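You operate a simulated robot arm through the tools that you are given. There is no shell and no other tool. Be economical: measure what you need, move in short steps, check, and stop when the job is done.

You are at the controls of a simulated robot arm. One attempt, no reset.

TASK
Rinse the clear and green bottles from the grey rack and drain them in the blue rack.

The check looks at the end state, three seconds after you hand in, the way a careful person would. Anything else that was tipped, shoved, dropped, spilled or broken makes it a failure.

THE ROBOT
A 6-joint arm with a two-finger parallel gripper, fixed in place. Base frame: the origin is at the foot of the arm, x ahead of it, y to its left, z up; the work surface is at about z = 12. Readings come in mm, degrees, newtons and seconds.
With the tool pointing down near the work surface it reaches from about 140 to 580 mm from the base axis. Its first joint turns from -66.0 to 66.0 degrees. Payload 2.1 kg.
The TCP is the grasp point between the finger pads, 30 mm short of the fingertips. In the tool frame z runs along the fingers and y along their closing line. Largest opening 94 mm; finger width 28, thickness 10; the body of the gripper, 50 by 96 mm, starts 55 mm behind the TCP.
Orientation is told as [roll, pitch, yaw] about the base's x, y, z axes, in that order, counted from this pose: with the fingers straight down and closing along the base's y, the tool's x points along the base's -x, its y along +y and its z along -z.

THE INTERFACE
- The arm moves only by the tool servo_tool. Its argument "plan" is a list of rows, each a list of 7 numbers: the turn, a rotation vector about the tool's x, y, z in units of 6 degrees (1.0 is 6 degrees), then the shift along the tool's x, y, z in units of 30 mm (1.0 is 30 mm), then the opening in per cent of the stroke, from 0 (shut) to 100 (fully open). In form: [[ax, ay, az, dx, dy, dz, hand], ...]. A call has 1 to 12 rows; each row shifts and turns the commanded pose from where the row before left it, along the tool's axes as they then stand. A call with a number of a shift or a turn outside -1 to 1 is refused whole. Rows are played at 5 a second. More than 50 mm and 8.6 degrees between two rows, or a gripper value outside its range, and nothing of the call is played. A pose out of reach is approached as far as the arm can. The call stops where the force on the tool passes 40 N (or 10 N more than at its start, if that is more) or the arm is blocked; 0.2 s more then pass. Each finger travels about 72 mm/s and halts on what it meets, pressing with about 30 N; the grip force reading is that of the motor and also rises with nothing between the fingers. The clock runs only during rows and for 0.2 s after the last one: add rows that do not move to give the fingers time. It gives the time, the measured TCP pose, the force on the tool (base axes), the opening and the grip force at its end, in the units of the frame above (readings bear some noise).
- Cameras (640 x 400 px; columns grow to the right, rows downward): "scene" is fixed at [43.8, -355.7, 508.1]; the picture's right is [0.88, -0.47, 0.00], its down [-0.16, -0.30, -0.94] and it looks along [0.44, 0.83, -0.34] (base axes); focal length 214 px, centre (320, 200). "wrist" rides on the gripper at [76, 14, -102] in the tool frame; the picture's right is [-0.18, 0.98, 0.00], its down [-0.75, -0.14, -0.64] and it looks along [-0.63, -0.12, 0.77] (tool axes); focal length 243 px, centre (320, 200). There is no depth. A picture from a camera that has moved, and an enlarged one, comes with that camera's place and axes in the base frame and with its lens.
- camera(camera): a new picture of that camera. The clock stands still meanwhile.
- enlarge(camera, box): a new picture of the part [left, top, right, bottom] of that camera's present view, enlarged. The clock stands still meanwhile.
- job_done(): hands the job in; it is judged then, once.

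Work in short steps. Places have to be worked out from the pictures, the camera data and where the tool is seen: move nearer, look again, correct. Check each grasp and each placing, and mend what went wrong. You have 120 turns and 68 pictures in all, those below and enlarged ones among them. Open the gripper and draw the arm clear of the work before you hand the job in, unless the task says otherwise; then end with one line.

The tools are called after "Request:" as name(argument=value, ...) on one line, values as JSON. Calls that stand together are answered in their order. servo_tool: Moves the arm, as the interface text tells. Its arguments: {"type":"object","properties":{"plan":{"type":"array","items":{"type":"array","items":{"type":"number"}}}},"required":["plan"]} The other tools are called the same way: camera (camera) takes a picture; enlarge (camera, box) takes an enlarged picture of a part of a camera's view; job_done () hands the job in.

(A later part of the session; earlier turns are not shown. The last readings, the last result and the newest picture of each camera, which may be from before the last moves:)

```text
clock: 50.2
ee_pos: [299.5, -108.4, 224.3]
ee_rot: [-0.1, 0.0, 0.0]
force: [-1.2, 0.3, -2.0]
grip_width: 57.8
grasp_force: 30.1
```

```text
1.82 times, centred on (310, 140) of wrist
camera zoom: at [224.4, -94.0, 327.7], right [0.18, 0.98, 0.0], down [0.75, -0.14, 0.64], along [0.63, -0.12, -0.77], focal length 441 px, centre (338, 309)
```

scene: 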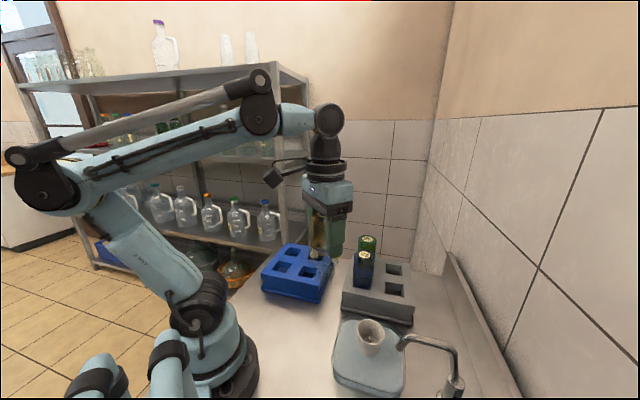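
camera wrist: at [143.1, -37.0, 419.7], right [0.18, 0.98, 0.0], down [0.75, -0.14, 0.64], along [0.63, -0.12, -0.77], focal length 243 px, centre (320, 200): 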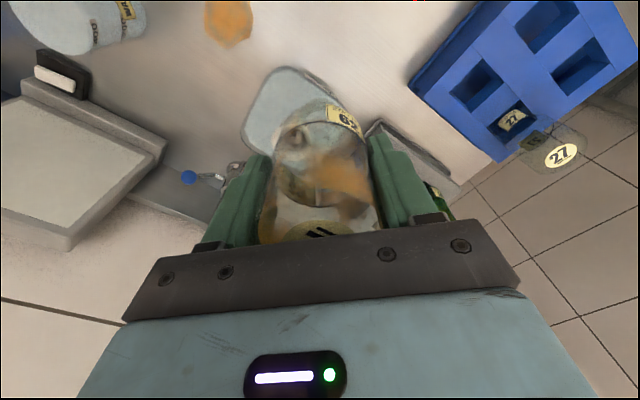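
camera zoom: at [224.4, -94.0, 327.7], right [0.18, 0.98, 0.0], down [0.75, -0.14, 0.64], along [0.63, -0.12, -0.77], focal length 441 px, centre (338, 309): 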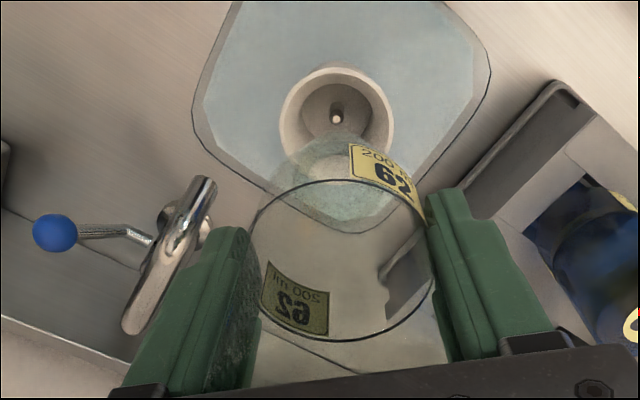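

Bottle 62 is now clean. I carry it at height to a point above the near blue-rack hole, estimated at (272,152), and look again.

Request:
servo_tool(plan=[[0, 0, 0, 0, 0, -0.8, 35], [0, 0, 0, 0, 0.5, -0.8, 35], [0, 0, 0, 0.1, 0.9, 0, 35], [0, 0, 0, 0.1, 0.9, 0, 35], [0, 0, 0, 0.1, 0.9, 0, 35], [0, 0, 0, 0.1, 0.9, 0, 35], [0, 0, 0, 0.1, 0.9, 0, 35], [0, 0, 0, 0.1, 0.9, 0, 35], [0, 0, 0, 0.1, 0.9, 0, 35], [0, 0, 0, 0.1, 0.9, 0.6, 35], [0, 0, 0, 0.1, 0.97, 0.8, 35], [0, 0, 0, 0, 0, 0, 35]])

Request:
camera(camera="wrist")

Request:
enlarge(camera="scene", box=[230, 180, 390, 310])

```text
clock: 52.8
ee_pos: [273.4, 154.6, 228.6]
ee_rot: [0.1, 0.0, 0.0]
force: [0.3, -1.4, -1.8]
grip_width: 57.7
grasp_force: 30.1
```

```text
28 pictures are left
camera wrist: at [197.6, 169.0, 333.2], right [0.18, 0.98, 0.0], down [0.75, -0.14, 0.64], along [0.63, -0.12, -0.77], focal length 243 px, centre (320, 200)
```

wrist: 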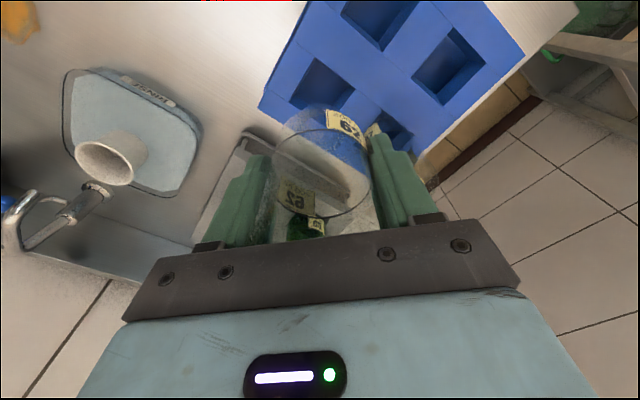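

```text
3.08 times, centred on (310, 245) of scene
camera zoom: at [43.8, -355.7, 508.1], right [0.88, -0.47, 0.0], down [-0.16, -0.3, -0.94], along [0.44, 0.83, -0.34], focal length 660 px, centre (351, 62)
```

zoom: 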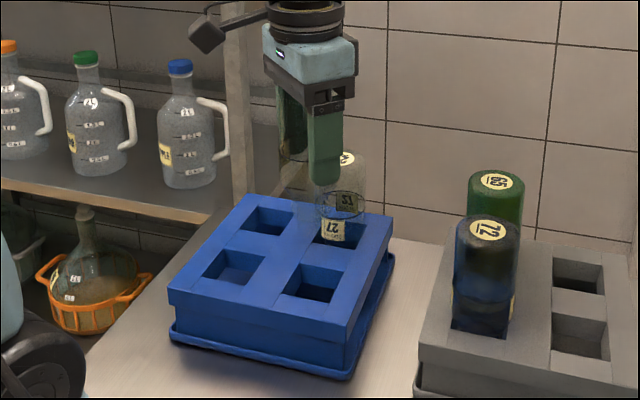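

Hole A is directly beneath in the wrist view. I enlarge to measure it precisely.

Request:
enlarge(camera="wrist", box=[240, 0, 500, 170])

```text
2.35 times, centred on (370, 85) of wrist
camera zoom: at [197.6, 169.0, 333.2], right [0.18, 0.98, 0.0], down [0.75, -0.14, 0.64], along [0.63, -0.12, -0.77], focal length 571 px, centre (202, 471)
```

zoom: 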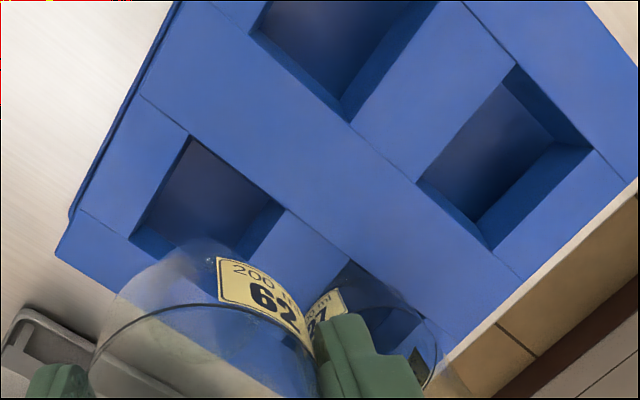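

Hole centre ≈(276,156). I correct by +2/+1 mm and lower to just above the expected seat (TCP ≈116 after the slip).

Request:
servo_tool(plan=[[0, 0, 0, -0.07, 0.04, 0.5, 35], [0, 0, 0, 0, 0, 0.7, 35], [0, 0, 0, 0, 0, 0.7, 35], [0, 0, 0, 0, 0, 0.6, 35], [0, 0, 0, 0, 0, 0.4, 35], [0, 0, 0, 0, 0, 0.2, 35], [0, 0, 0, 0, 0, 0, 35]])

Request:
enlarge(camera="scene", box=[230, 200, 370, 310])

```text
clock: 54.4
ee_pos: [276.3, 154.0, 135.5]
ee_rot: [0.0, 0.1, 0.1]
force: [-0.1, 0.1, -1.3]
grip_width: 57.7
grasp_force: 30.9
```

```text
3.64 times, centred on (300, 255) of scene
camera zoom: at [43.8, -355.7, 508.1], right [0.88, -0.47, 0.0], down [-0.16, -0.3, -0.94], along [0.44, 0.83, -0.34], focal length 780 px, centre (393, 0)
```

zoom: 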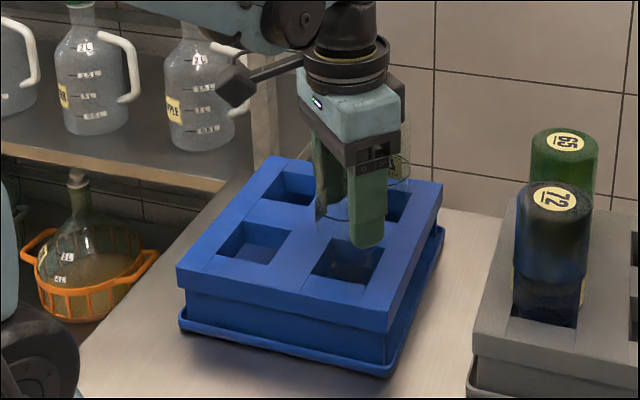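

The neck is in the hole, no contact yet. I lower in 3–4 mm steps.

Request:
servo_tool(plan=[[0, 0, 0, 0, 0, 0.15, 35], [0, 0, 0, 0, 0, 0.12, 35], [0, 0, 0, 0, 0, 0.12, 35], [0, 0, 0, 0, 0, 0, 35]])

```text
clock: 55.4
ee_pos: [276.4, 152.7, 123.7]
ee_rot: [0.0, 0.0, 0.0]
force: [0.9, 0.5, -1.6]
grip_width: 57.9
grasp_force: 29.6
```

Still free at z=123.7; I continue.

Request:
servo_tool(plan=[[0, 0, 0, 0, 0.04, 0.1, 35], [0, 0, 0, 0, 0, 0.1, 35], [0, 0, 0, 0, 0, 0, 35]])

```text
clock: 56.2
ee_pos: [275.3, 156.4, 117.5]
ee_rot: [0.0, 0.0, 0.0]
force: [0.2, 0.3, -2.0]
grip_width: 57.9
grasp_force: 29.7
```

Request:
servo_tool(plan=[[0, 0, 0, 0, 0, 0.07, 35], [0, 0, 0, 0, 0, 0.07, 35], [0, 0, 0, 0, 0, 0, 35]])

Request:
enlarge(camera="wrist", box=[220, 50, 420, 240])

```text
clock: 57.0
ee_pos: [275.3, 154.7, 114.3]
ee_rot: [0.0, 0.0, 0.0]
force: [-0.5, 1.2, -1.0]
grip_width: 57.9
grasp_force: 29.7
```

```text
2.11 times, centred on (320, 145) of wrist
camera zoom: at [199.8, 169.0, 217.7], right [0.18, 0.98, 0.0], down [0.75, -0.14, 0.64], along [0.63, -0.12, -0.77], focal length 511 px, centre (320, 316)
```

zoom: 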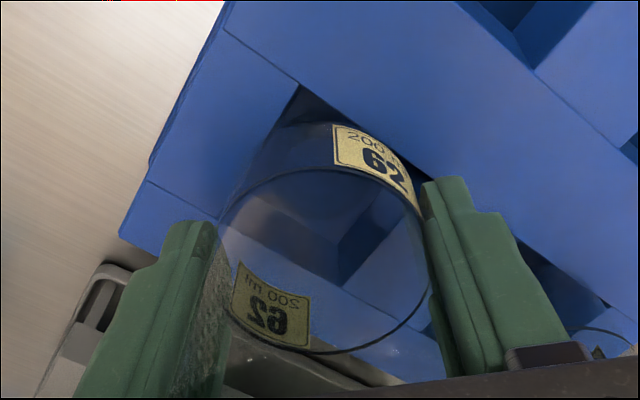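

Looks well centred but not seated. I lower further by ~6 mm in 2 mm steps.

Request:
servo_tool(plan=[[0, 0, 0, 0, 0, 0.07, 35], [0, 0, 0, 0, 0, 0.07, 35], [0, 0, 0, 0, 0, 0.07, 35], [0, 0, 0, 0, 0, 0, 35]])

```text
clock: 58.0
ee_pos: [276.1, 155.4, 110.1]
ee_rot: [0.1, 0.1, 0.0]
force: [-1.9, 9.5, 22.7]
grip_width: 57.9
grasp_force: 31.0
```

Seated at z≈111 with 23 N. I relieve 1.5 mm and open slowly in stages.

Request:
servo_tool(plan=[[0, 0, 0, 0, 0.02, -0.05, 35], [0, 0, 0, 0, 0, 0, 35], [0, 0, 0, 0, 0, 0, 65], [0, 0, 0, 0, 0, 0, 80], [0, 0, 0, 0, 0, 0, 100], [0, 0, 0, 0, 0, 0, 100]])

Request:
enlarge(camera="wrist", box=[180, 30, 460, 240])

```text
clock: 59.4
ee_pos: [275.7, 155.2, 111.3]
ee_rot: [0.1, 0.0, 0.0]
force: [-0.1, 1.0, 0.3]
grip_width: 94.0
grasp_force: 0.1
```

```text
1.90 times, centred on (320, 135) of wrist
camera zoom: at [200.0, 170.0, 213.6], right [0.18, 0.98, 0.0], down [0.75, -0.14, 0.64], along [0.63, -0.12, -0.77], focal length 462 px, centre (320, 324)
```

zoom: 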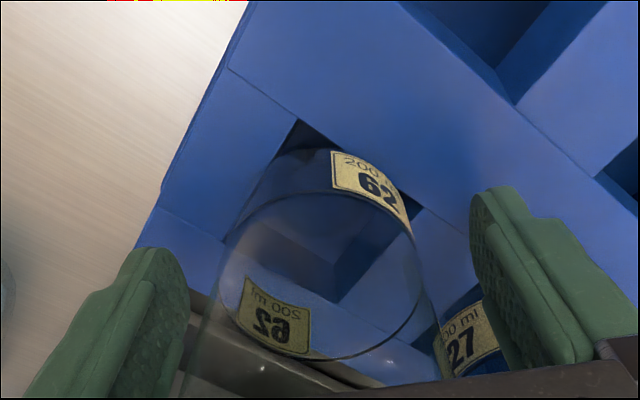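

Bottle 62 stands on its own, released. I rise straight up, then move over toward green 65.

Request:
servo_tool(plan=[[0, 0, 0, 0, 0, -0.6, 100], [0, 0, 0, 0, 0, -0.9, 100], [0, 0, 0, 0, 0, -0.95, 100], [0, 0, 0, 0, 0, -0.95, 100], [0, 0, 0, 0, 0, -0.95, 100], [0, 0, 0, -0.85, -0.28, 0, 100], [0, 0, 0, -0.85, -0.28, 0, 100], [0, 0, 0, -0.85, -0.28, 0, 100], [0, 0, 0, -0.85, -0.28, 0, 100], [0, 0, 0, -0.85, -0.28, 0, 100], [0, 0, 0, -0.85, -0.28, 0, 100], [0, 0, 0, -0.85, -0.22, 0, 100]])

Request:
camera(camera="scene")

Request:
camera(camera="wrist")

```text
clock: 62.0
ee_pos: [453.0, 99.5, 238.3]
ee_rot: [0.0, 0.1, 0.0]
force: [-0.6, -0.6, 0.3]
grip_width: 94.0
grasp_force: 0.2
```

```text
22 pictures are left
```

scene: 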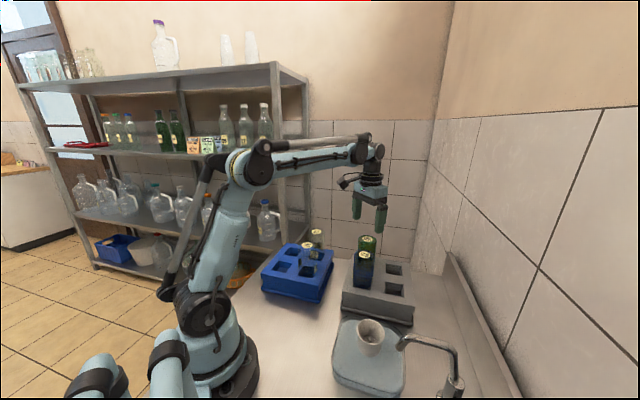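

```text
21 pictures are left
camera wrist: at [377.5, 113.7, 343.1], right [0.18, 0.98, 0.0], down [0.75, -0.14, 0.64], along [0.63, -0.12, -0.77], focal length 243 px, centre (320, 200)
```

wrist: 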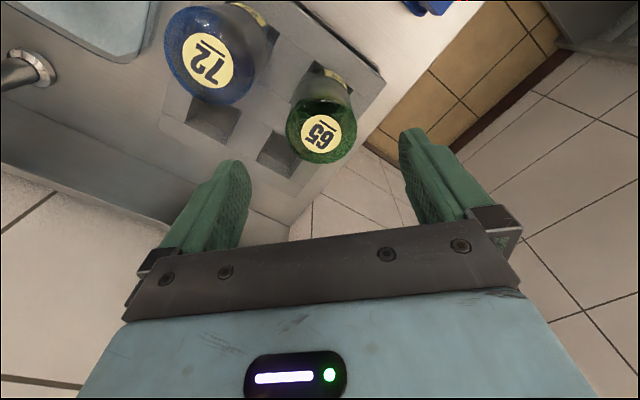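

Bottle 62 stands in the blue rack. Green's centre reads ≈(456,99), so I descend over it with a tiny x correction to z≈123.

Request:
servo_tool(plan=[[0, 0, 0, -0.1, -0.02, 0.7, 100], [0, 0, 0, 0, 0, 0.7, 100], [0, 0, 0, 0, 0, 0.7, 100], [0, 0, 0, 0, 0, 0.7, 100], [0, 0, 0, 0, 0, 0.6, 100], [0, 0, 0, 0, 0, 0.45, 100], [0, 0, 0, 0, 0, 0, 100]])

Request:
camera(camera="wrist")

```text
clock: 63.6
ee_pos: [455.4, 99.0, 125.4]
ee_rot: [-0.1, 0.0, 0.0]
force: [-0.2, -0.2, 0.2]
grip_width: 94.1
grasp_force: 0.1
```

```text
20 pictures are left
camera wrist: at [380.1, 113.2, 228.7], right [0.18, 0.98, 0.0], down [0.75, -0.14, 0.64], along [0.63, -0.12, -0.77], focal length 243 px, centre (320, 200)
```

wrist: 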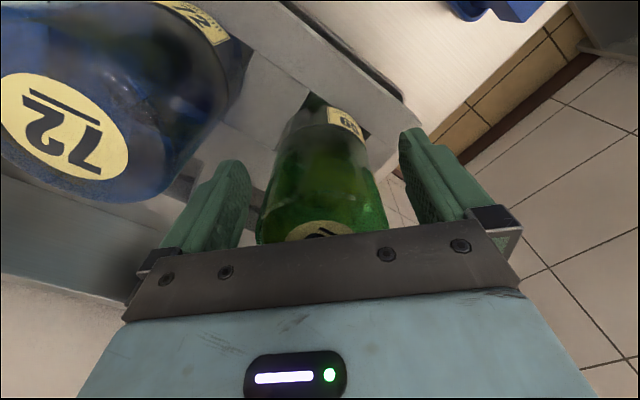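

Green is centred between the fingers. I lower 5 mm more (so the gripper body backs the base) and close.

Request:
servo_tool(plan=[[0, 0, 0, 0, 0, 0.18, 100], [0, 0, 0, 0, 0, 0, 100], [0, 0, 0, 0, 0, 0, 40], [0, 0, 0, 0, 0, 0, 40], [0, 0, 0, 0, 0, 0, 40], [0, 0, 0, 0, 0, 0, 40]])

```text
clock: 65.0
ee_pos: [454.4, 98.9, 119.4]
ee_rot: [0.0, 0.1, 0.0]
force: [0.7, 5.6, -0.2]
grip_width: 58.7
grasp_force: 30.1
```

Gripped at 58.7 mm. I lift straight up high.

Request:
servo_tool(plan=[[0, 0, 0, 0, 0, -0.4, 35], [0, 0, 0, 0, 0, -0.7, 35], [0, 0, 0, 0, 0, -0.9, 35], [0, 0, 0, 0, 0, -0.95, 35], [0, 0, 0, 0, 0, -0.95, 35], [0, 0, 0, 0, 0, -0.95, 35], [0, 0, 0, 0, 0, -0.95, 35], [0, 0, 0, 0, 0, -0.6, 35], [0, 0, 0, 0, 0, 0, 35]])

Request:
camera(camera="scene")

```text
clock: 67.0
ee_pos: [455.4, 98.7, 310.6]
ee_rot: [0.0, -0.1, 0.0]
force: [-0.2, 0.1, -1.9]
grip_width: 58.9
grasp_force: 29.5
```

```text
19 pictures are left
```

scene: 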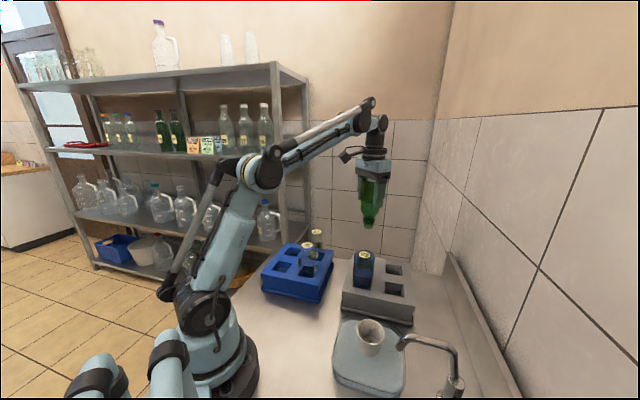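

Lifted cleanly. I carry it at z≈310 to above the rinser and lower to the hover height.

Request:
servo_tool(plan=[[0, 0, 0, 0.65, -0.863, 0, 35], [0, 0, 0, 0.65, -0.863, 0, 35], [0, 0, 0, 0.65, -0.863, 0, 35], [0, 0, 0, 0.65, -0.863, 0, 35], [0, 0, 0, 0.65, -0.863, 0, 35], [0, 0, 0, 0.65, -0.863, 0, 35], [0, 0, 0, 0.65, -0.863, 0, 35], [0, 0, 0, 0.65, -0.863, 0, 35], [0, 0, 0, 0, 0, 0.9, 35], [0, 0, 0, 0, 0, 0.9, 35], [0, 0, 0, 0, 0, 0.9, 35], [0, 0, 0, 0, 0, 0, 35]])

Request:
enlarge(camera="wrist", box=[170, 30, 450, 250])

Request:
enlarge(camera="scene", box=[310, 220, 470, 360])

```text
clock: 69.6
ee_pos: [299.3, -109.1, 228.2]
ee_rot: [0.0, 0.0, 0.0]
force: [0.1, -0.2, -2.8]
grip_width: 58.8
grasp_force: 30.0
```

```text
1.82 times, centred on (310, 140) of wrist
camera zoom: at [223.9, -94.9, 332.3], right [0.18, 0.98, 0.0], down [0.75, -0.14, 0.64], along [0.63, -0.12, -0.77], focal length 441 px, centre (338, 309)
```

zoom: 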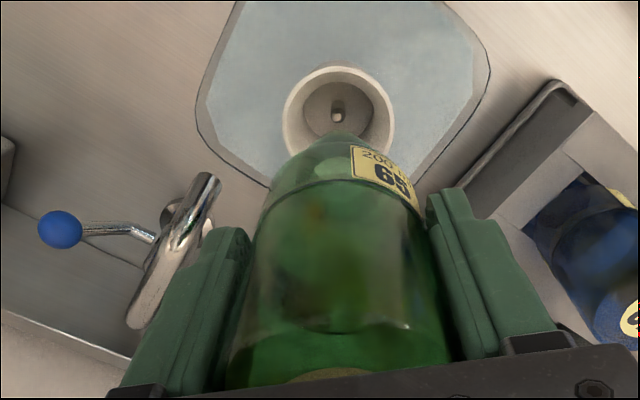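

```text
2.86 times, centred on (390, 290) of scene
camera zoom: at [43.8, -355.7, 508.1], right [0.88, -0.47, 0.0], down [-0.16, -0.3, -0.94], along [0.44, 0.83, -0.34], focal length 613 px, centre (120, -57)
```

zoom: 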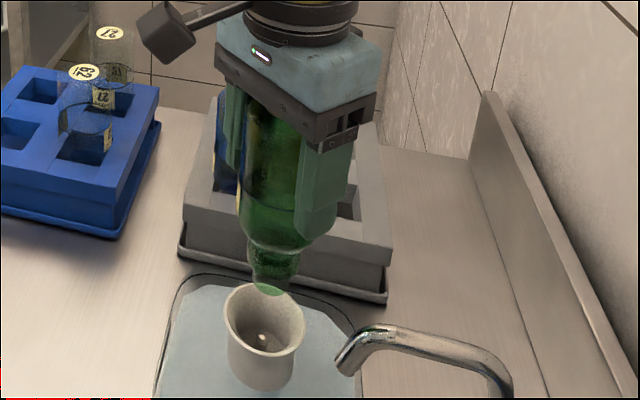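

Green's mouth is centred over the nozzle. I lower into the cup to just before expected contact.

Request:
servo_tool(plan=[[0, 0, 0, 0, 0, 0.5, 35], [0, 0, 0, 0, 0, 0.5, 35], [0, 0, 0, 0, 0, 0.4, 35], [0, 0, 0, 0, 0, 0.3, 35], [0, 0, 0, 0, 0, 0.3, 35], [0, 0, 0, 0, 0, 0, 35]])

Request:
enlarge(camera="scene", box=[330, 250, 430, 350])

```text
clock: 71.0
ee_pos: [300.9, -109.2, 170.2]
ee_rot: [-0.1, 0.0, 0.0]
force: [-0.5, -0.5, -2.1]
grip_width: 58.9
grasp_force: 30.3
```

```text
4.00 times, centred on (380, 300) of scene
camera zoom: at [43.8, -355.7, 508.1], right [0.88, -0.47, 0.0], down [-0.16, -0.3, -0.94], along [0.44, 0.83, -0.34], focal length 858 px, centre (80, -200)
```

zoom: 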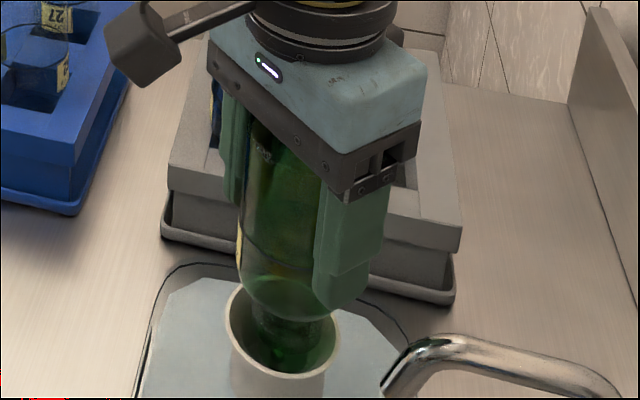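

Neck is inside the cup with no contact. I press down gently.

Request:
servo_tool(plan=[[0, 0, 0, 0, 0, 0.2, 35], [0, 0, 0, 0, 0, 0.2, 35], [0, 0, 0, 0, 0, 0.2, 35], [0, 0, 0, 0, 0, 0.15, 35], [0, 0, 0, 0, 0, 0, 35]])

```text
clock: 72.2
ee_pos: [301.8, -108.5, 146.7]
ee_rot: [0.0, 0.1, 0.0]
force: [-5.5, -3.3, 7.0]
grip_width: 58.5
grasp_force: 30.3
```

Contact, ~9 N. I continue to the stop.

Request:
servo_tool(plan=[[0, 0, 0, 0.04, 0, 0.12, 35], [0, 0, 0, 0, 0, 0.12, 35], [0, 0, 0, 0, 0, 0.12, 35], [0, 0, 0, 0, 0, 0, 35], [0, 0, 0, 0, 0, 0, 35]])

```text
clock: 73.4
ee_pos: [300.0, -109.1, 137.5]
ee_rot: [0.1, 0.0, 0.1]
force: [0.9, 2.7, 7.8]
grip_width: 58.8
grasp_force: 30.2
```

Request:
servo_tool(plan=[[0, 0, 0, 0, 0, 0.12, 35], [0, 0, 0, 0, 0, 0.1, 35], [0, 0, 0, 0, 0, 0, 35], [0, 0, 0, 0, 0, 0, 35]])

Request:
enlarge(camera="wrist", box=[170, 30, 450, 250])

```text
clock: 74.4
ee_pos: [300.6, -109.9, 130.5]
ee_rot: [0.1, 0.0, 0.0]
force: [2.6, -0.9, 20.3]
grip_width: 58.3
grasp_force: 30.2
```

```text
1.82 times, centred on (310, 140) of wrist
camera zoom: at [224.7, -95.2, 234.4], right [0.18, 0.98, 0.0], down [0.75, -0.14, 0.64], along [0.63, -0.12, -0.77], focal length 441 px, centre (338, 309)
```

zoom: 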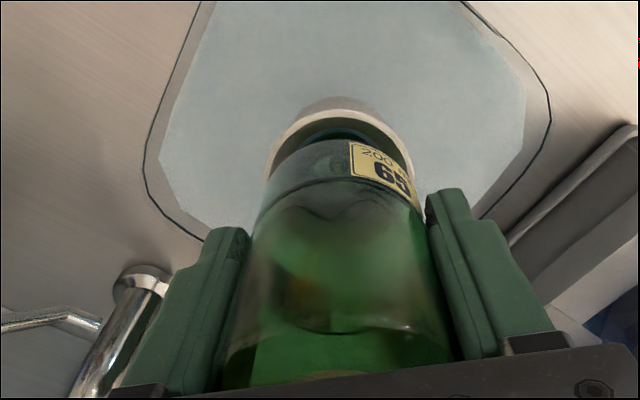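

At the stop with ~22 N; a brownish residue is visible inside. I hold for a long rinse.

Request:
servo_tool(plan=[[0, 0, 0, 0, 0, 0.03, 35], [0, 0, 0, 0, 0, 0, 35], [0, 0, 0, 0, 0, 0, 35], [0, 0, 0, 0, 0, 0, 35], [0, 0, 0, 0, 0, 0, 35], [0, 0, 0, 0, 0, 0, 35], [0, 0, 0, 0, 0, 0, 35], [0, 0, 0, 0, 0, 0, 35], [0, 0, 0, 0, 0, 0, 35], [0, 0, 0, 0, 0, 0, 35], [0, 0, 0, 0, 0, 0, 35], [0, 0, 0, 0, 0, 0, 35]])

Request:
servo_tool(plan=[[0, 0, 0, 0, 0, 0, 35], [0, 0, 0, 0, 0, 0, 35], [0, 0, 0, 0, 0, 0, 35], [0, 0, 0, 0, 0, 0, 35], [0, 0, 0, 0, 0, 0, 35], [0, 0, 0, 0, 0, 0, 35], [0, 0, 0, 0, 0, 0, 35], [0, 0, 0, 0, 0, 0, 35], [0, 0, 0, 0, 0, 0, 35], [0, 0, 0, 0, 0, 0, 35], [0, 0, 0, 0, 0, 0, 35], [0, 0, 0, 0, 0, 0, 35]])

Request:
servo_tool(plan=[[0, 0, 0, 0, 0, 0.04, 35], [0, 0, 0, 0, 0, 0, 35], [0, 0, 0, 0, 0, 0, 35], [0, 0, 0, 0, 0, 0, 35], [0, 0, 0, 0, 0, 0, 35], [0, 0, 0, 0, 0, 0, 35], [0, 0, 0, 0, 0, 0, 35], [0, 0, 0, 0, 0, 0, 35], [0, 0, 0, 0, 0, 0, 35], [0, 0, 0, 0, 0, 0, 35], [0, 0, 0, 0, 0, 0, 35], [0, 0, 0, 0, 0, 0, 35]])

Request:
servo_tool(plan=[[0, 0, 0, 0, 0, 0, 35], [0, 0, 0, 0, 0, 0, 35], [0, 0, 0, 0, 0, 0, 35], [0, 0, 0, 0, 0, 0, 35], [0, 0, 0, 0, 0, 0, 35], [0, 0, 0, 0, 0, 0, 35], [0, 0, 0, 0, 0, 0, 35], [0, 0, 0, 0, 0, 0, 35], [0, 0, 0, 0, 0, 0, 35], [0, 0, 0, 0, 0, 0, 35], [0, 0, 0, 0, 0, 0, 35], [0, 0, 0, 0, 0, 0, 35]])

Request:
servo_tool(plan=[[0, 0, 0, 0, 0, 0.04, 35], [0, 0, 0, 0, 0, 0, 35], [0, 0, 0, 0, 0, 0, 35], [0, 0, 0, 0, 0, 0, 35], [0, 0, 0, 0, 0, 0, 35], [0, 0, 0, 0, 0, 0, 35], [0, 0, 0, 0, 0, 0, 35], [0, 0, 0, 0, 0, 0, 35], [0, 0, 0, 0, 0, 0, 35], [0, 0, 0, 0, 0, 0, 35], [0, 0, 0, 0, 0, 0, 35], [0, 0, 0, 0, 0, 0, 35]])

Request:
enlarge(camera="wrist", box=[170, 30, 450, 250])

```text
clock: 77.0
ee_pos: [298.9, -109.5, 129.3]
ee_rot: [0.0, 0.0, 0.0]
force: [4.7, -1.8, 18.0]
grip_width: 58.2
grasp_force: 30.2
```

```text
clock: 79.6
ee_pos: [299.3, -109.9, 130.4]
ee_rot: [-0.1, 0.1, 0.0]
force: [0.3, -0.4, 13.7]
grip_width: 58.5
grasp_force: 29.9
```

```text
clock: 82.2
ee_pos: [300.5, -109.9, 128.3]
ee_rot: [-0.1, 0.1, 0.0]
force: [6.0, -0.7, 17.4]
grip_width: 57.7
grasp_force: 30.0
```

```text
clock: 84.8
ee_pos: [299.0, -110.0, 129.2]
ee_rot: [0.0, 0.0, 0.1]
force: [0.0, -0.5, 14.6]
grip_width: 58.0
grasp_force: 30.1
```

```text
clock: 87.4
ee_pos: [299.0, -108.5, 127.1]
ee_rot: [0.0, 0.0, 0.0]
force: [3.9, -2.2, 17.9]
grip_width: 57.9
grasp_force: 29.0
```

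```text
1.82 times, centred on (310, 140) of wrist
camera zoom: at [223.8, -95.0, 230.7], right [0.18, 0.98, 0.0], down [0.75, -0.14, 0.64], along [0.63, -0.12, -0.77], focal length 441 px, centre (338, 309)
```

zoom: 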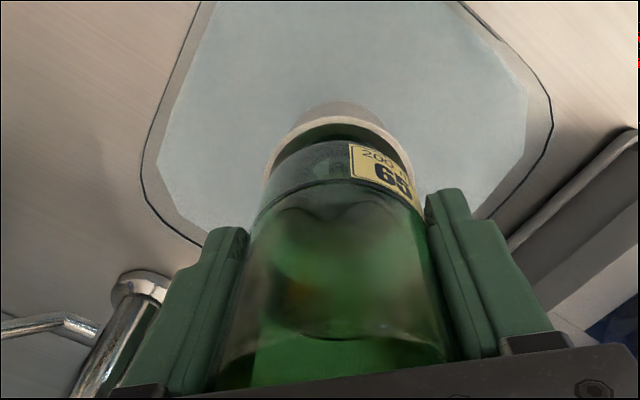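

The residue seems only a bit lighter. Since the clear bottle cleaned over several presses, I lift out to compare and prepare a second press.

Request:
servo_tool(plan=[[0, 0, 0, 0, 0, -0.3, 35], [0, 0, 0, 0, 0, -0.5, 35], [0, 0, 0, 0, 0, -0.8, 35], [0, 0, 0, 0, 0, -0.8, 35], [0, 0, 0, 0, 0, -0.95, 35], [0, 0, 0, 0, 0, 0, 35]])

Request:
enlarge(camera="wrist", box=[170, 30, 450, 250])

```text
clock: 88.8
ee_pos: [298.7, -109.0, 228.5]
ee_rot: [-0.1, 0.1, 0.1]
force: [-0.1, -0.7, -2.2]
grip_width: 58.0
grasp_force: 29.9
```

```text
1.82 times, centred on (310, 140) of wrist
camera zoom: at [223.8, -94.0, 332.1], right [0.18, 0.98, 0.0], down [0.75, -0.14, 0.64], along [0.63, -0.12, -0.77], focal length 441 px, centre (338, 309)
```

zoom: 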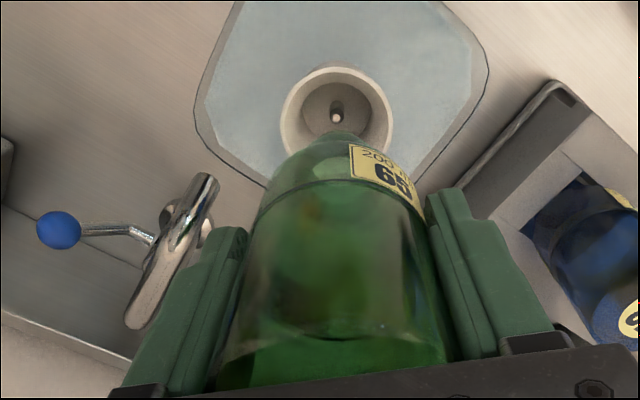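

Some residue remains. I do repeated deeper presses (release between them), first down to 150 then press to ~125 and hold.

Request:
servo_tool(plan=[[0, 0, 0, -0.04, 0.02, 0.8, 35], [0, 0, 0, 0, 0, 0.7, 35], [0, 0, 0, 0, 0, 0.6, 35], [0, 0, 0, 0, 0, 0.5, 35], [0, 0, 0, 0, 0, 0.3, 35], [0, 0, 0, 0, 0, 0.3, 35], [0, 0, 0, 0, 0, 0.2, 35], [0, 0, 0, 0, 0, 0, 35], [0, 0, 0, 0, 0, 0, 35], [0, 0, 0, 0, 0, 0, 35]])

Request:
servo_tool(plan=[[0, 0, 0, 0, 0, 0.06, 35], [0, 0, 0, 0, 0, 0, 35], [0, 0, 0, 0, 0, 0, 35], [0, 0, 0, 0, 0, 0, 35], [0, 0, 0, 0, 0, 0.03, 35], [0, 0, 0, 0, 0, 0, 35], [0, 0, 0, 0, 0, 0, 35], [0, 0, 0, 0, 0, 0, 35], [0, 0, 0, 0, 0, 0, 35], [0, 0, 0, 0, 0, 0, 35], [0, 0, 0, 0, 0, 0, 35], [0, 0, 0, 0, 0, 0, 35]])

Request:
enlarge(camera="wrist", box=[170, 30, 450, 250])

```text
clock: 91.0
ee_pos: [299.2, -110.0, 125.2]
ee_rot: [0.0, -0.1, 0.0]
force: [6.7, -2.7, 17.7]
grip_width: 58.0
grasp_force: 29.9
```

```text
clock: 93.6
ee_pos: [300.2, -109.7, 122.7]
ee_rot: [0.0, -0.1, 0.0]
force: [0.8, -7.2, 20.4]
grip_width: 57.9
grasp_force: 30.0
```

```text
1.82 times, centred on (310, 140) of wrist
camera zoom: at [224.5, -94.0, 225.8], right [0.18, 0.98, 0.0], down [0.75, -0.14, 0.64], along [0.63, -0.12, -0.77], focal length 441 px, centre (338, 309)
```

zoom: 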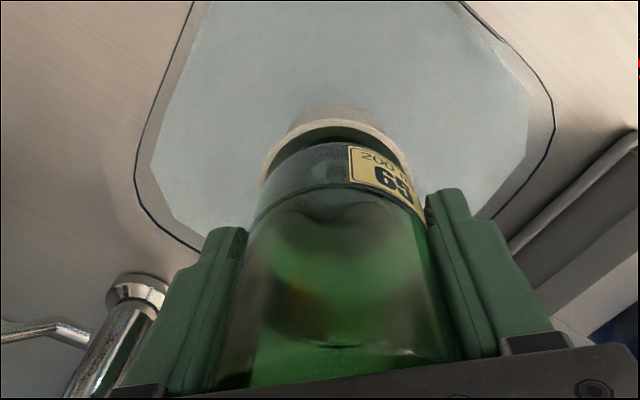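

I repeat short release-and-press cycles without extra depth, then look.

Request:
servo_tool(plan=[[0, 0, 0, 0, 0, -0.8, 35], [0, 0, 0, 0, 0, -0.6, 35], [0, 0, 0, 0, 0, 0, 35], [0, 0, 0, 0, 0, 0.7, 35], [0, 0, 0, 0, 0, 0.5, 35], [0, 0, 0, 0, 0, 0.22, 35], [0, 0, 0, 0, 0, 0, 35], [0, 0, 0, 0, 0, 0, 35], [0, 0, 0, 0, 0, 0, 35], [0, 0, 0, 0, 0, 0, 35], [0, 0, 0, 0, 0, 0, 35], [0, 0, 0, 0, 0, 0, 35]])

Request:
servo_tool(plan=[[0, 0, 0, 0, 0, -0.8, 35], [0, 0, 0, 0, 0, -0.6, 35], [0, 0, 0, 0, 0, 0, 35], [0, 0, 0, 0, 0, 0.7, 35], [0, 0, 0, 0, 0, 0.5, 35], [0, 0, 0, 0, 0, 0.22, 35], [0, 0, 0, 0, 0, 0, 35], [0, 0, 0, 0, 0, 0, 35], [0, 0, 0, 0, 0, 0, 35], [0, 0, 0, 0, 0, 0, 35], [0, 0, 0, 0, 0, 0, 35], [0, 0, 0, 0, 0, 0, 35]])

Request:
servo_tool(plan=[[0, 0, 0, 0, 0, -0.8, 35], [0, 0, 0, 0, 0, -0.6, 35], [0, 0, 0, 0, 0, 0, 35], [0, 0, 0, 0, 0, 0.7, 35], [0, 0, 0, 0, 0, 0.5, 35], [0, 0, 0, 0, 0, 0.22, 35], [0, 0, 0, 0, 0, 0, 35], [0, 0, 0, 0, 0, 0, 35], [0, 0, 0, 0, 0, 0, 35], [0, 0, 0, 0, 0, 0, 35], [0, 0, 0, 0, 0, 0, 35], [0, 0, 0, 0, 0, 0, 35]])

Request:
servo_tool(plan=[[0, 0, 0, 0, 0, -0.4, 35], [0, 0, 0, 0, 0, -0.8, 35], [0, 0, 0, 0, 0, -0.8, 35], [0, 0, 0, 0, 0, -0.8, 35], [0, 0, 0, 0, 0, -0.7, 35], [0, 0, 0, 0, 0, 0, 35]])

Request:
enlarge(camera="wrist", box=[170, 30, 450, 250])

```text
clock: 96.2
ee_pos: [298.4, -109.9, 120.3]
ee_rot: [0.0, 0.0, 0.0]
force: [4.1, -2.8, 22.5]
grip_width: 57.9
grasp_force: 29.7
```

```text
clock: 98.8
ee_pos: [301.6, -108.2, 120.9]
ee_rot: [0.0, -0.1, 0.0]
force: [2.7, 7.4, 19.7]
grip_width: 57.7
grasp_force: 29.4
```

```text
clock: 101.4
ee_pos: [301.4, -108.8, 121.1]
ee_rot: [0.0, 0.0, 0.1]
force: [-1.8, 7.3, 20.2]
grip_width: 57.8
grasp_force: 30.4
```

```text
clock: 102.8
ee_pos: [301.2, -108.3, 226.2]
ee_rot: [0.0, 0.1, -0.1]
force: [0.0, 0.0, -1.6]
grip_width: 58.2
grasp_force: 29.7
```

```text
1.82 times, centred on (310, 140) of wrist
camera zoom: at [224.8, -92.6, 329.8], right [0.18, 0.98, 0.0], down [0.75, -0.14, 0.64], along [0.63, -0.12, -0.77], focal length 441 px, centre (338, 309)
```

zoom: 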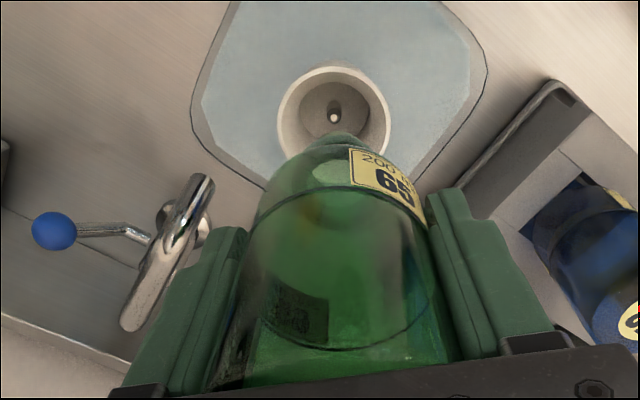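

Much cleaner now (the back label shows through); a faint spot may remain. I do three more press cycles.

Request:
servo_tool(plan=[[0, 0, 0, 0.04, -0.02, 0.8, 35], [0, 0, 0, 0, 0, 0.7, 35], [0, 0, 0, 0, 0, 0.7, 35], [0, 0, 0, 0, 0, 0.5, 35], [0, 0, 0, 0, 0, 0.4, 35], [0, 0, 0, 0, 0, 0.3, 35], [0, 0, 0, 0, 0, 0.14, 35], [0, 0, 0, 0, 0, 0, 35], [0, 0, 0, 0, 0, 0, 35], [0, 0, 0, 0, 0, 0, 35], [0, 0, 0, 0, 0, 0, 35], [0, 0, 0, 0, 0, 0, 35]])

Request:
servo_tool(plan=[[0, 0, 0, 0, 0, -0.8, 35], [0, 0, 0, 0, 0, -0.6, 35], [0, 0, 0, 0, 0, 0, 35], [0, 0, 0, 0, 0, 0.7, 35], [0, 0, 0, 0, 0, 0.5, 35], [0, 0, 0, 0, 0, 0.22, 35], [0, 0, 0, 0, 0, 0, 35], [0, 0, 0, 0, 0, 0, 35], [0, 0, 0, 0, 0, 0, 35], [0, 0, 0, 0, 0, 0, 35], [0, 0, 0, 0, 0, 0, 35], [0, 0, 0, 0, 0, 0, 35]])

Request:
servo_tool(plan=[[0, 0, 0, 0, 0, -0.8, 35], [0, 0, 0, 0, 0, -0.6, 35], [0, 0, 0, 0, 0, 0, 35], [0, 0, 0, 0, 0, 0.7, 35], [0, 0, 0, 0, 0, 0.5, 35], [0, 0, 0, 0, 0, 0.22, 35], [0, 0, 0, 0, 0, 0, 35], [0, 0, 0, 0, 0, 0, 35], [0, 0, 0, 0, 0, 0, 35], [0, 0, 0, 0, 0, 0, 35], [0, 0, 0, 0, 0, 0, 35], [0, 0, 0, 0, 0, 0, 35]])

Request:
servo_tool(plan=[[0, 0, 0, 0, 0, -0.4, 35], [0, 0, 0, 0, 0, -0.8, 35], [0, 0, 0, 0, 0, -0.8, 35], [0, 0, 0, 0, 0, -0.8, 35], [0, 0, 0, 0, 0, -0.7, 35], [0, 0, 0, 0, 0, 0, 35]])

Request:
enlarge(camera="wrist", box=[170, 30, 450, 250])

```text
clock: 105.4
ee_pos: [299.2, -109.7, 120.2]
ee_rot: [0.0, 0.1, 0.0]
force: [0.9, 7.0, 36.1]
grip_width: 57.6
grasp_force: 29.7
```

```text
clock: 106.9
ee_pos: [301.7, -110.9, 120.3]
ee_rot: [0.2, 0.1, 0.0]
force: [-3.5, 2.0, 31.4]
grip_width: 57.6
grasp_force: 30.4
stopped in row 7: the force on the tool passed its limit (the readings are from after the stop); the commanded pose is now the measured one
```

```text
clock: 109.1
ee_pos: [300.6, -112.2, 119.1]
ee_rot: [0.1, 0.2, 0.0]
force: [-2.3, 1.7, 25.0]
grip_width: 57.9
grasp_force: 30.1
stopped in row 11: the force on the tool passed its limit (the readings are from after the stop); the commanded pose is now the measured one
```

```text
clock: 110.5
ee_pos: [299.9, -111.7, 224.1]
ee_rot: [0.1, 0.1, 0.0]
force: [-0.2, 0.1, -1.9]
grip_width: 57.6
grasp_force: 29.6
```

```text
1.82 times, centred on (310, 140) of wrist
camera zoom: at [225.2, -96.7, 328.4], right [0.18, 0.98, 0.0], down [0.76, -0.14, 0.64], along [0.63, -0.12, -0.77], focal length 441 px, centre (338, 309)
```

zoom: 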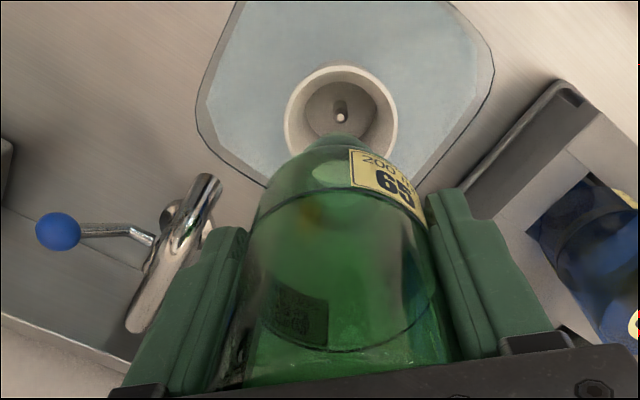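

Still a faint yellowish spot at the shoulder. The base is now backed by the gripper body, so a steady hold at z≈121 should stay at full depth; I hold ~6 s.

Request:
servo_tool(plan=[[0, 0, 0, 0, 0.08, 0.8, 35], [0, 0, 0, 0, 0, 0.7, 35], [0, 0, 0, 0, 0, 0.7, 35], [0, 0, 0, 0, 0, 0.5, 35], [0, 0, 0, 0, 0, 0.35, 35], [0, 0, 0, 0, 0, 0.25, 35], [0, 0, 0, 0, 0, 0.1, 35], [0, 0, 0, 0, 0, 0.03, 35], [0, 0, 0, 0, 0, 0, 35], [0, 0, 0, 0, 0, 0, 35], [0, 0, 0, 0, 0, 0, 35], [0, 0, 0, 0, 0, 0, 35]])

Request:
servo_tool(plan=[[0, 0, 0, 0, 0, 0, 35], [0, 0, 0, 0, 0, 0, 35], [0, 0, 0, 0, 0, 0, 35], [0, 0, 0, 0, 0, 0, 35], [0, 0, 0, 0, 0, 0, 35], [0, 0, 0, 0, 0, 0, 35], [0, 0, 0, 0, 0, 0, 35], [0, 0, 0, 0, 0, 0, 35], [0, 0, 0, 0, 0, 0, 35], [0, 0, 0, 0, 0, 0, 35], [0, 0, 0, 0, 0, 0, 35], [0, 0, 0, 0, 0, 0, 35]])

Request:
servo_tool(plan=[[0, 0, 0, 0, 0, 0, 35], [0, 0, 0, 0, 0, 0, 35], [0, 0, 0, 0, 0, 0, 35], [0, 0, 0, 0, 0, 0, 35], [0, 0, 0, 0, 0, 0, 35], [0, 0, 0, 0, 0, 0, 35], [0, 0, 0, 0, 0, 0, 35], [0, 0, 0, 0, 0, 0, 35], [0, 0, 0, 0, 0, 0, 35], [0, 0, 0, 0, 0, 0, 35], [0, 0, 0, 0, 0, 0, 35], [0, 0, 0, 0, 0, 0, 35]])

Request:
servo_tool(plan=[[0, 0, 0, 0, 0, 0, 35], [0, 0, 0, 0, 0, 0, 35], [0, 0, 0, 0, 0, 0, 35], [0, 0, 0, 0, 0, 0, 35], [0, 0, 0, 0, 0, 0, 35], [0, 0, 0, 0, 0, 0, 35], [0, 0, 0, 0, 0, 0, 35], [0, 0, 0, 0, 0, 0, 35], [0, 0, 0, 0, 0, 0, 35], [0, 0, 0, 0, 0, 0, 35], [0, 0, 0, 0, 0, 0, 35], [0, 0, 0, 0, 0, 0, 35]])

Request:
servo_tool(plan=[[0, 0, 0, 0, 0, -0.4, 35], [0, 0, 0, 0, 0, -0.8, 35], [0, 0, 0, 0, 0, -0.8, 35], [0, 0, 0, 0, 0, -0.8, 35], [0, 0, 0, 0, 0, -0.7, 35], [0, 0, 0, 0, 0, 0, 35]])

Request:
enlarge(camera="wrist", box=[240, 90, 420, 240])

```text
clock: 113.1
ee_pos: [301.7, -109.4, 122.1]
ee_rot: [0.1, 0.0, 0.0]
force: [-0.2, 1.7, 8.9]
grip_width: 57.6
grasp_force: 30.2
```

```text
clock: 115.7
ee_pos: [302.3, -109.7, 120.6]
ee_rot: [0.1, 0.2, -0.1]
force: [2.0, 0.7, 8.5]
grip_width: 58.2
grasp_force: 30.4
```

```text
clock: 118.3
ee_pos: [302.3, -109.6, 120.8]
ee_rot: [0.1, 0.1, 0.0]
force: [-0.3, -0.6, 9.4]
grip_width: 58.0
grasp_force: 30.3
```

```text
clock: 120.9
ee_pos: [301.7, -110.7, 120.1]
ee_rot: [0.1, 0.1, 0.0]
force: [-1.1, -0.4, 9.4]
grip_width: 57.8
grasp_force: 30.0
```

```text
clock: 122.3
ee_pos: [300.0, -108.9, 227.4]
ee_rot: [0.1, 0.1, 0.0]
force: [0.7, -0.1, -1.9]
grip_width: 57.8
grasp_force: 30.1
```

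```text
2.67 times, centred on (330, 165) of wrist
camera zoom: at [224.7, -94.6, 331.4], right [0.18, 0.98, 0.0], down [0.76, -0.14, 0.64], along [0.63, -0.12, -0.77], focal length 647 px, centre (293, 293)
```

zoom: 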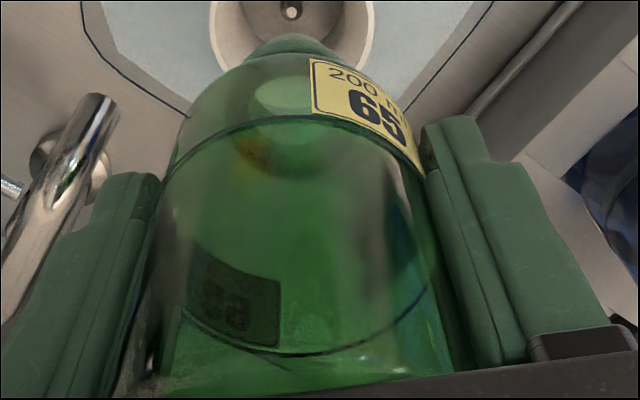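

A small yellow-brown spot remains; last hold had only ~11 N, not at the stop. I press deeper, to ~20+ N, and hold.

Request:
servo_tool(plan=[[0, 0, 0, 0, 0, 0.8, 35], [0, 0, 0, 0, 0, 0.7, 35], [0, 0, 0, 0, 0, 0.7, 35], [0, 0, 0, 0, 0, 0.5, 35], [0, 0, 0, 0, 0, 0.35, 35], [0, 0, 0, 0, 0, 0.25, 35], [0, 0, 0, 0, 0, 0.15, 35], [0, 0, 0, 0, 0, 0.1, 35], [0, 0, 0, 0, 0, 0.07, 35], [0, 0, 0, 0, 0, 0, 35], [0, 0, 0, 0, 0, 0, 35]])

```text
clock: 124.2
ee_pos: [301.3, -109.3, 120.4]
ee_rot: [0.2, 0.2, -0.1]
force: [-2.3, 1.9, 25.0]
grip_width: 57.8
grasp_force: 30.1
stopped in row 9: the force on the tool passed its limit (the readings are from after the stop); the commanded pose is now the measured one
```

At the stop (~27 N). I hold here.

Request:
servo_tool(plan=[[0, 0, 0, 0, 0, 0, 35], [0, 0, 0, 0, 0, 0, 35], [0, 0, 0, 0, 0, 0, 35], [0, 0, 0, 0, 0, 0, 35], [0, 0, 0, 0, 0, 0, 35], [0, 0, 0, 0, 0, 0, 35], [0, 0, 0, 0, 0, 0, 35], [0, 0, 0, 0, 0, 0, 35], [0, 0, 0, 0, 0, 0, 35], [0, 0, 0, 0, 0, 0, 35], [0, 0, 0, 0, 0, 0, 35], [0, 0, 0, 0, 0, 0, 35]])

Request:
servo_tool(plan=[[0, 0, 0, 0, 0, 0.03, 35], [0, 0, 0, 0, 0, 0, 35], [0, 0, 0, 0, 0, 0, 35], [0, 0, 0, 0, 0, 0, 35], [0, 0, 0, 0, 0, 0, 35], [0, 0, 0, 0, 0, 0, 35], [0, 0, 0, 0, 0, 0, 35], [0, 0, 0, 0, 0, 0, 35], [0, 0, 0, 0, 0, 0, 35], [0, 0, 0, 0, 0, 0, 35], [0, 0, 0, 0, 0, 0, 35], [0, 0, 0, 0, 0, 0, 35]])

Request:
servo_tool(plan=[[0, 0, 0, 0, 0, 0.02, 35], [0, 0, 0, 0, 0, 0, 35], [0, 0, 0, 0, 0, 0, 35], [0, 0, 0, 0, 0, 0, 35], [0, 0, 0, 0, 0, 0, 35], [0, 0, 0, 0, 0, 0, 35], [0, 0, 0, 0, 0, 0, 35], [0, 0, 0, 0, 0, 0, 35], [0, 0, 0, 0, 0, 0, 35], [0, 0, 0, 0, 0, 0, 35], [0, 0, 0, 0, 0, 0, 35], [0, 0, 0, 0, 0, 0, 35]])

Request:
servo_tool(plan=[[0, 0, 0, 0, 0, 0, 35], [0, 0, 0, 0, 0, 0, 35], [0, 0, 0, 0, 0, 0, 35], [0, 0, 0, 0, 0, 0, 35], [0, 0, 0, 0, 0, 0, 35], [0, 0, 0, 0, 0, 0, 35], [0, 0, 0, 0, 0, 0, 35], [0, 0, 0, 0, 0, 0, 35], [0, 0, 0, 0, 0, 0, 35], [0, 0, 0, 0, 0, 0, 35], [0, 0, 0, 0, 0, 0, 35], [0, 0, 0, 0, 0, 0, 35]])

Request:
servo_tool(plan=[[0, 0, 0, 0, 0, -0.4, 35], [0, 0, 0, 0, 0, -0.8, 35], [0, 0, 0, 0, 0, -0.8, 35], [0, 0, 0, 0, 0, -0.8, 35], [0, 0, 0, 0, 0, -0.7, 35], [0, 0, 0, 0, 0, 0, 35]])

Request:
enlarge(camera="wrist", box=[240, 90, 420, 240])

```text
clock: 126.8
ee_pos: [301.5, -109.2, 120.8]
ee_rot: [0.2, 0.1, 0.0]
force: [-0.9, 2.4, 38.7]
grip_width: 57.8
grasp_force: 30.6
```

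```text
clock: 127.2
ee_pos: [300.5, -109.3, 118.9]
ee_rot: [0.3, 0.3, 0.1]
force: [-2.1, 2.1, 31.8]
grip_width: 57.9
grasp_force: 29.8
stopped in row 1: the force on the tool passed its limit (the readings are from after the stop); the commanded pose is now the measured one
```

```text
clock: 127.7
ee_pos: [301.7, -110.1, 119.5]
ee_rot: [0.3, 0.3, 0.1]
force: [-2.2, 1.7, 26.0]
grip_width: 57.5
grasp_force: 30.0
stopped in row 2: the force on the tool passed its limit (the readings are from after the stop); the commanded pose is now the measured one
```

```text
clock: 129.4
ee_pos: [302.2, -109.2, 119.8]
ee_rot: [0.2, 0.3, 0.0]
force: [-1.4, 1.2, 23.9]
grip_width: 58.1
grasp_force: 29.9
stopped in row 8: the force on the tool passed its limit (the readings are from after the stop); the commanded pose is now the measured one
```

```text
clock: 130.8
ee_pos: [303.4, -107.6, 223.7]
ee_rot: [0.2, 0.2, 0.1]
force: [-0.1, -0.2, -1.1]
grip_width: 57.8
grasp_force: 30.1
```

```text
2.67 times, centred on (330, 165) of wrist
camera zoom: at [228.0, -94.4, 328.0], right [0.18, 0.98, 0.0], down [0.76, -0.14, 0.64], along [0.63, -0.11, -0.77], focal length 647 px, centre (293, 293)
```

zoom: 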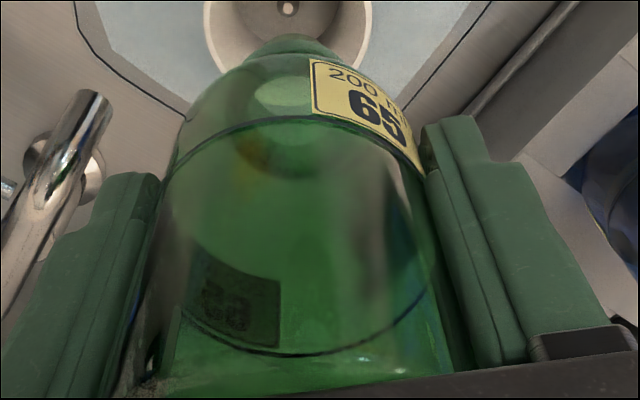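

The spot is fainter but still there. I do several more full press/release cycles, realigned by −3 mm in x.

Request:
servo_tool(plan=[[0, 0, 0, 0.11, -0.04, 0.8, 35], [0, 0, 0, 0, 0, 0.7, 35], [0, 0, 0, 0, 0, 0.7, 35], [0, 0, 0, 0, 0, 0.5, 35], [0, 0, 0, 0, 0, 0.35, 35], [0, 0, 0, 0, 0, 0.25, 35], [0, 0, 0, 0, 0, 0.08, 35], [0, 0, 0, 0, 0, 0.05, 35], [0, 0, 0, 0, 0, 0, 35], [0, 0, 0, 0, 0, 0, 35], [0, 0, 0, 0, 0, 0, 35], [0, 0, 0, 0, 0, 0, 35]])

Request:
servo_tool(plan=[[0, 0, 0, 0, 0, -0.8, 35], [0, 0, 0, 0, 0, -0.6, 35], [0, 0, 0, 0, 0, 0, 35], [0, 0, 0, 0, 0, 0.7, 35], [0, 0, 0, 0, 0, 0.5, 35], [0, 0, 0, 0, 0, 0.15, 35], [0, 0, 0, 0, 0, 0.05, 35], [0, 0, 0, 0, 0, 0, 35], [0, 0, 0, 0, 0, 0, 35], [0, 0, 0, 0, 0, 0, 35], [0, 0, 0, 0, 0, 0, 35], [0, 0, 0, 0, 0, 0, 35]])

Request:
servo_tool(plan=[[0, 0, 0, 0, 0, -0.8, 35], [0, 0, 0, 0, 0, -0.6, 35], [0, 0, 0, 0, 0, 0, 35], [0, 0, 0, 0, 0, 0.7, 35], [0, 0, 0, 0, 0, 0.5, 35], [0, 0, 0, 0, 0, 0.15, 35], [0, 0, 0, 0, 0, 0.05, 35], [0, 0, 0, 0, 0, 0, 35], [0, 0, 0, 0, 0, 0, 35], [0, 0, 0, 0, 0, 0, 35], [0, 0, 0, 0, 0, 0, 35], [0, 0, 0, 0, 0, 0, 35]])

Request:
servo_tool(plan=[[0, 0, 0, 0, 0, -0.8, 35], [0, 0, 0, 0, 0, -0.6, 35], [0, 0, 0, 0, 0, 0, 35], [0, 0, 0, 0, 0, 0.7, 35], [0, 0, 0, 0, 0, 0.5, 35], [0, 0, 0, 0, 0, 0.15, 35], [0, 0, 0, 0, 0, 0.05, 35], [0, 0, 0, 0, 0, 0, 35], [0, 0, 0, 0, 0, 0, 35], [0, 0, 0, 0, 0, 0, 35], [0, 0, 0, 0, 0, 0, 35], [0, 0, 0, 0, 0, 0, 35]])

```text
clock: 133.4
ee_pos: [300.7, -112.2, 121.7]
ee_rot: [0.2, 0.1, 0.1]
force: [-1.8, 2.0, 8.2]
grip_width: 57.7
grasp_force: 29.8
```

```text
clock: 136.0
ee_pos: [297.9, -111.4, 121.8]
ee_rot: [0.1, 0.2, 0.1]
force: [4.4, -0.8, 9.1]
grip_width: 58.0
grasp_force: 30.0
```

```text
clock: 138.6
ee_pos: [298.5, -110.4, 122.2]
ee_rot: [0.2, 0.2, 0.1]
force: [0.6, 3.2, 8.4]
grip_width: 57.9
grasp_force: 30.4
```

```text
clock: 141.2
ee_pos: [299.9, -109.8, 120.9]
ee_rot: [0.2, 0.2, 0.1]
force: [-2.1, 0.4, 8.4]
grip_width: 57.8
grasp_force: 29.8
```

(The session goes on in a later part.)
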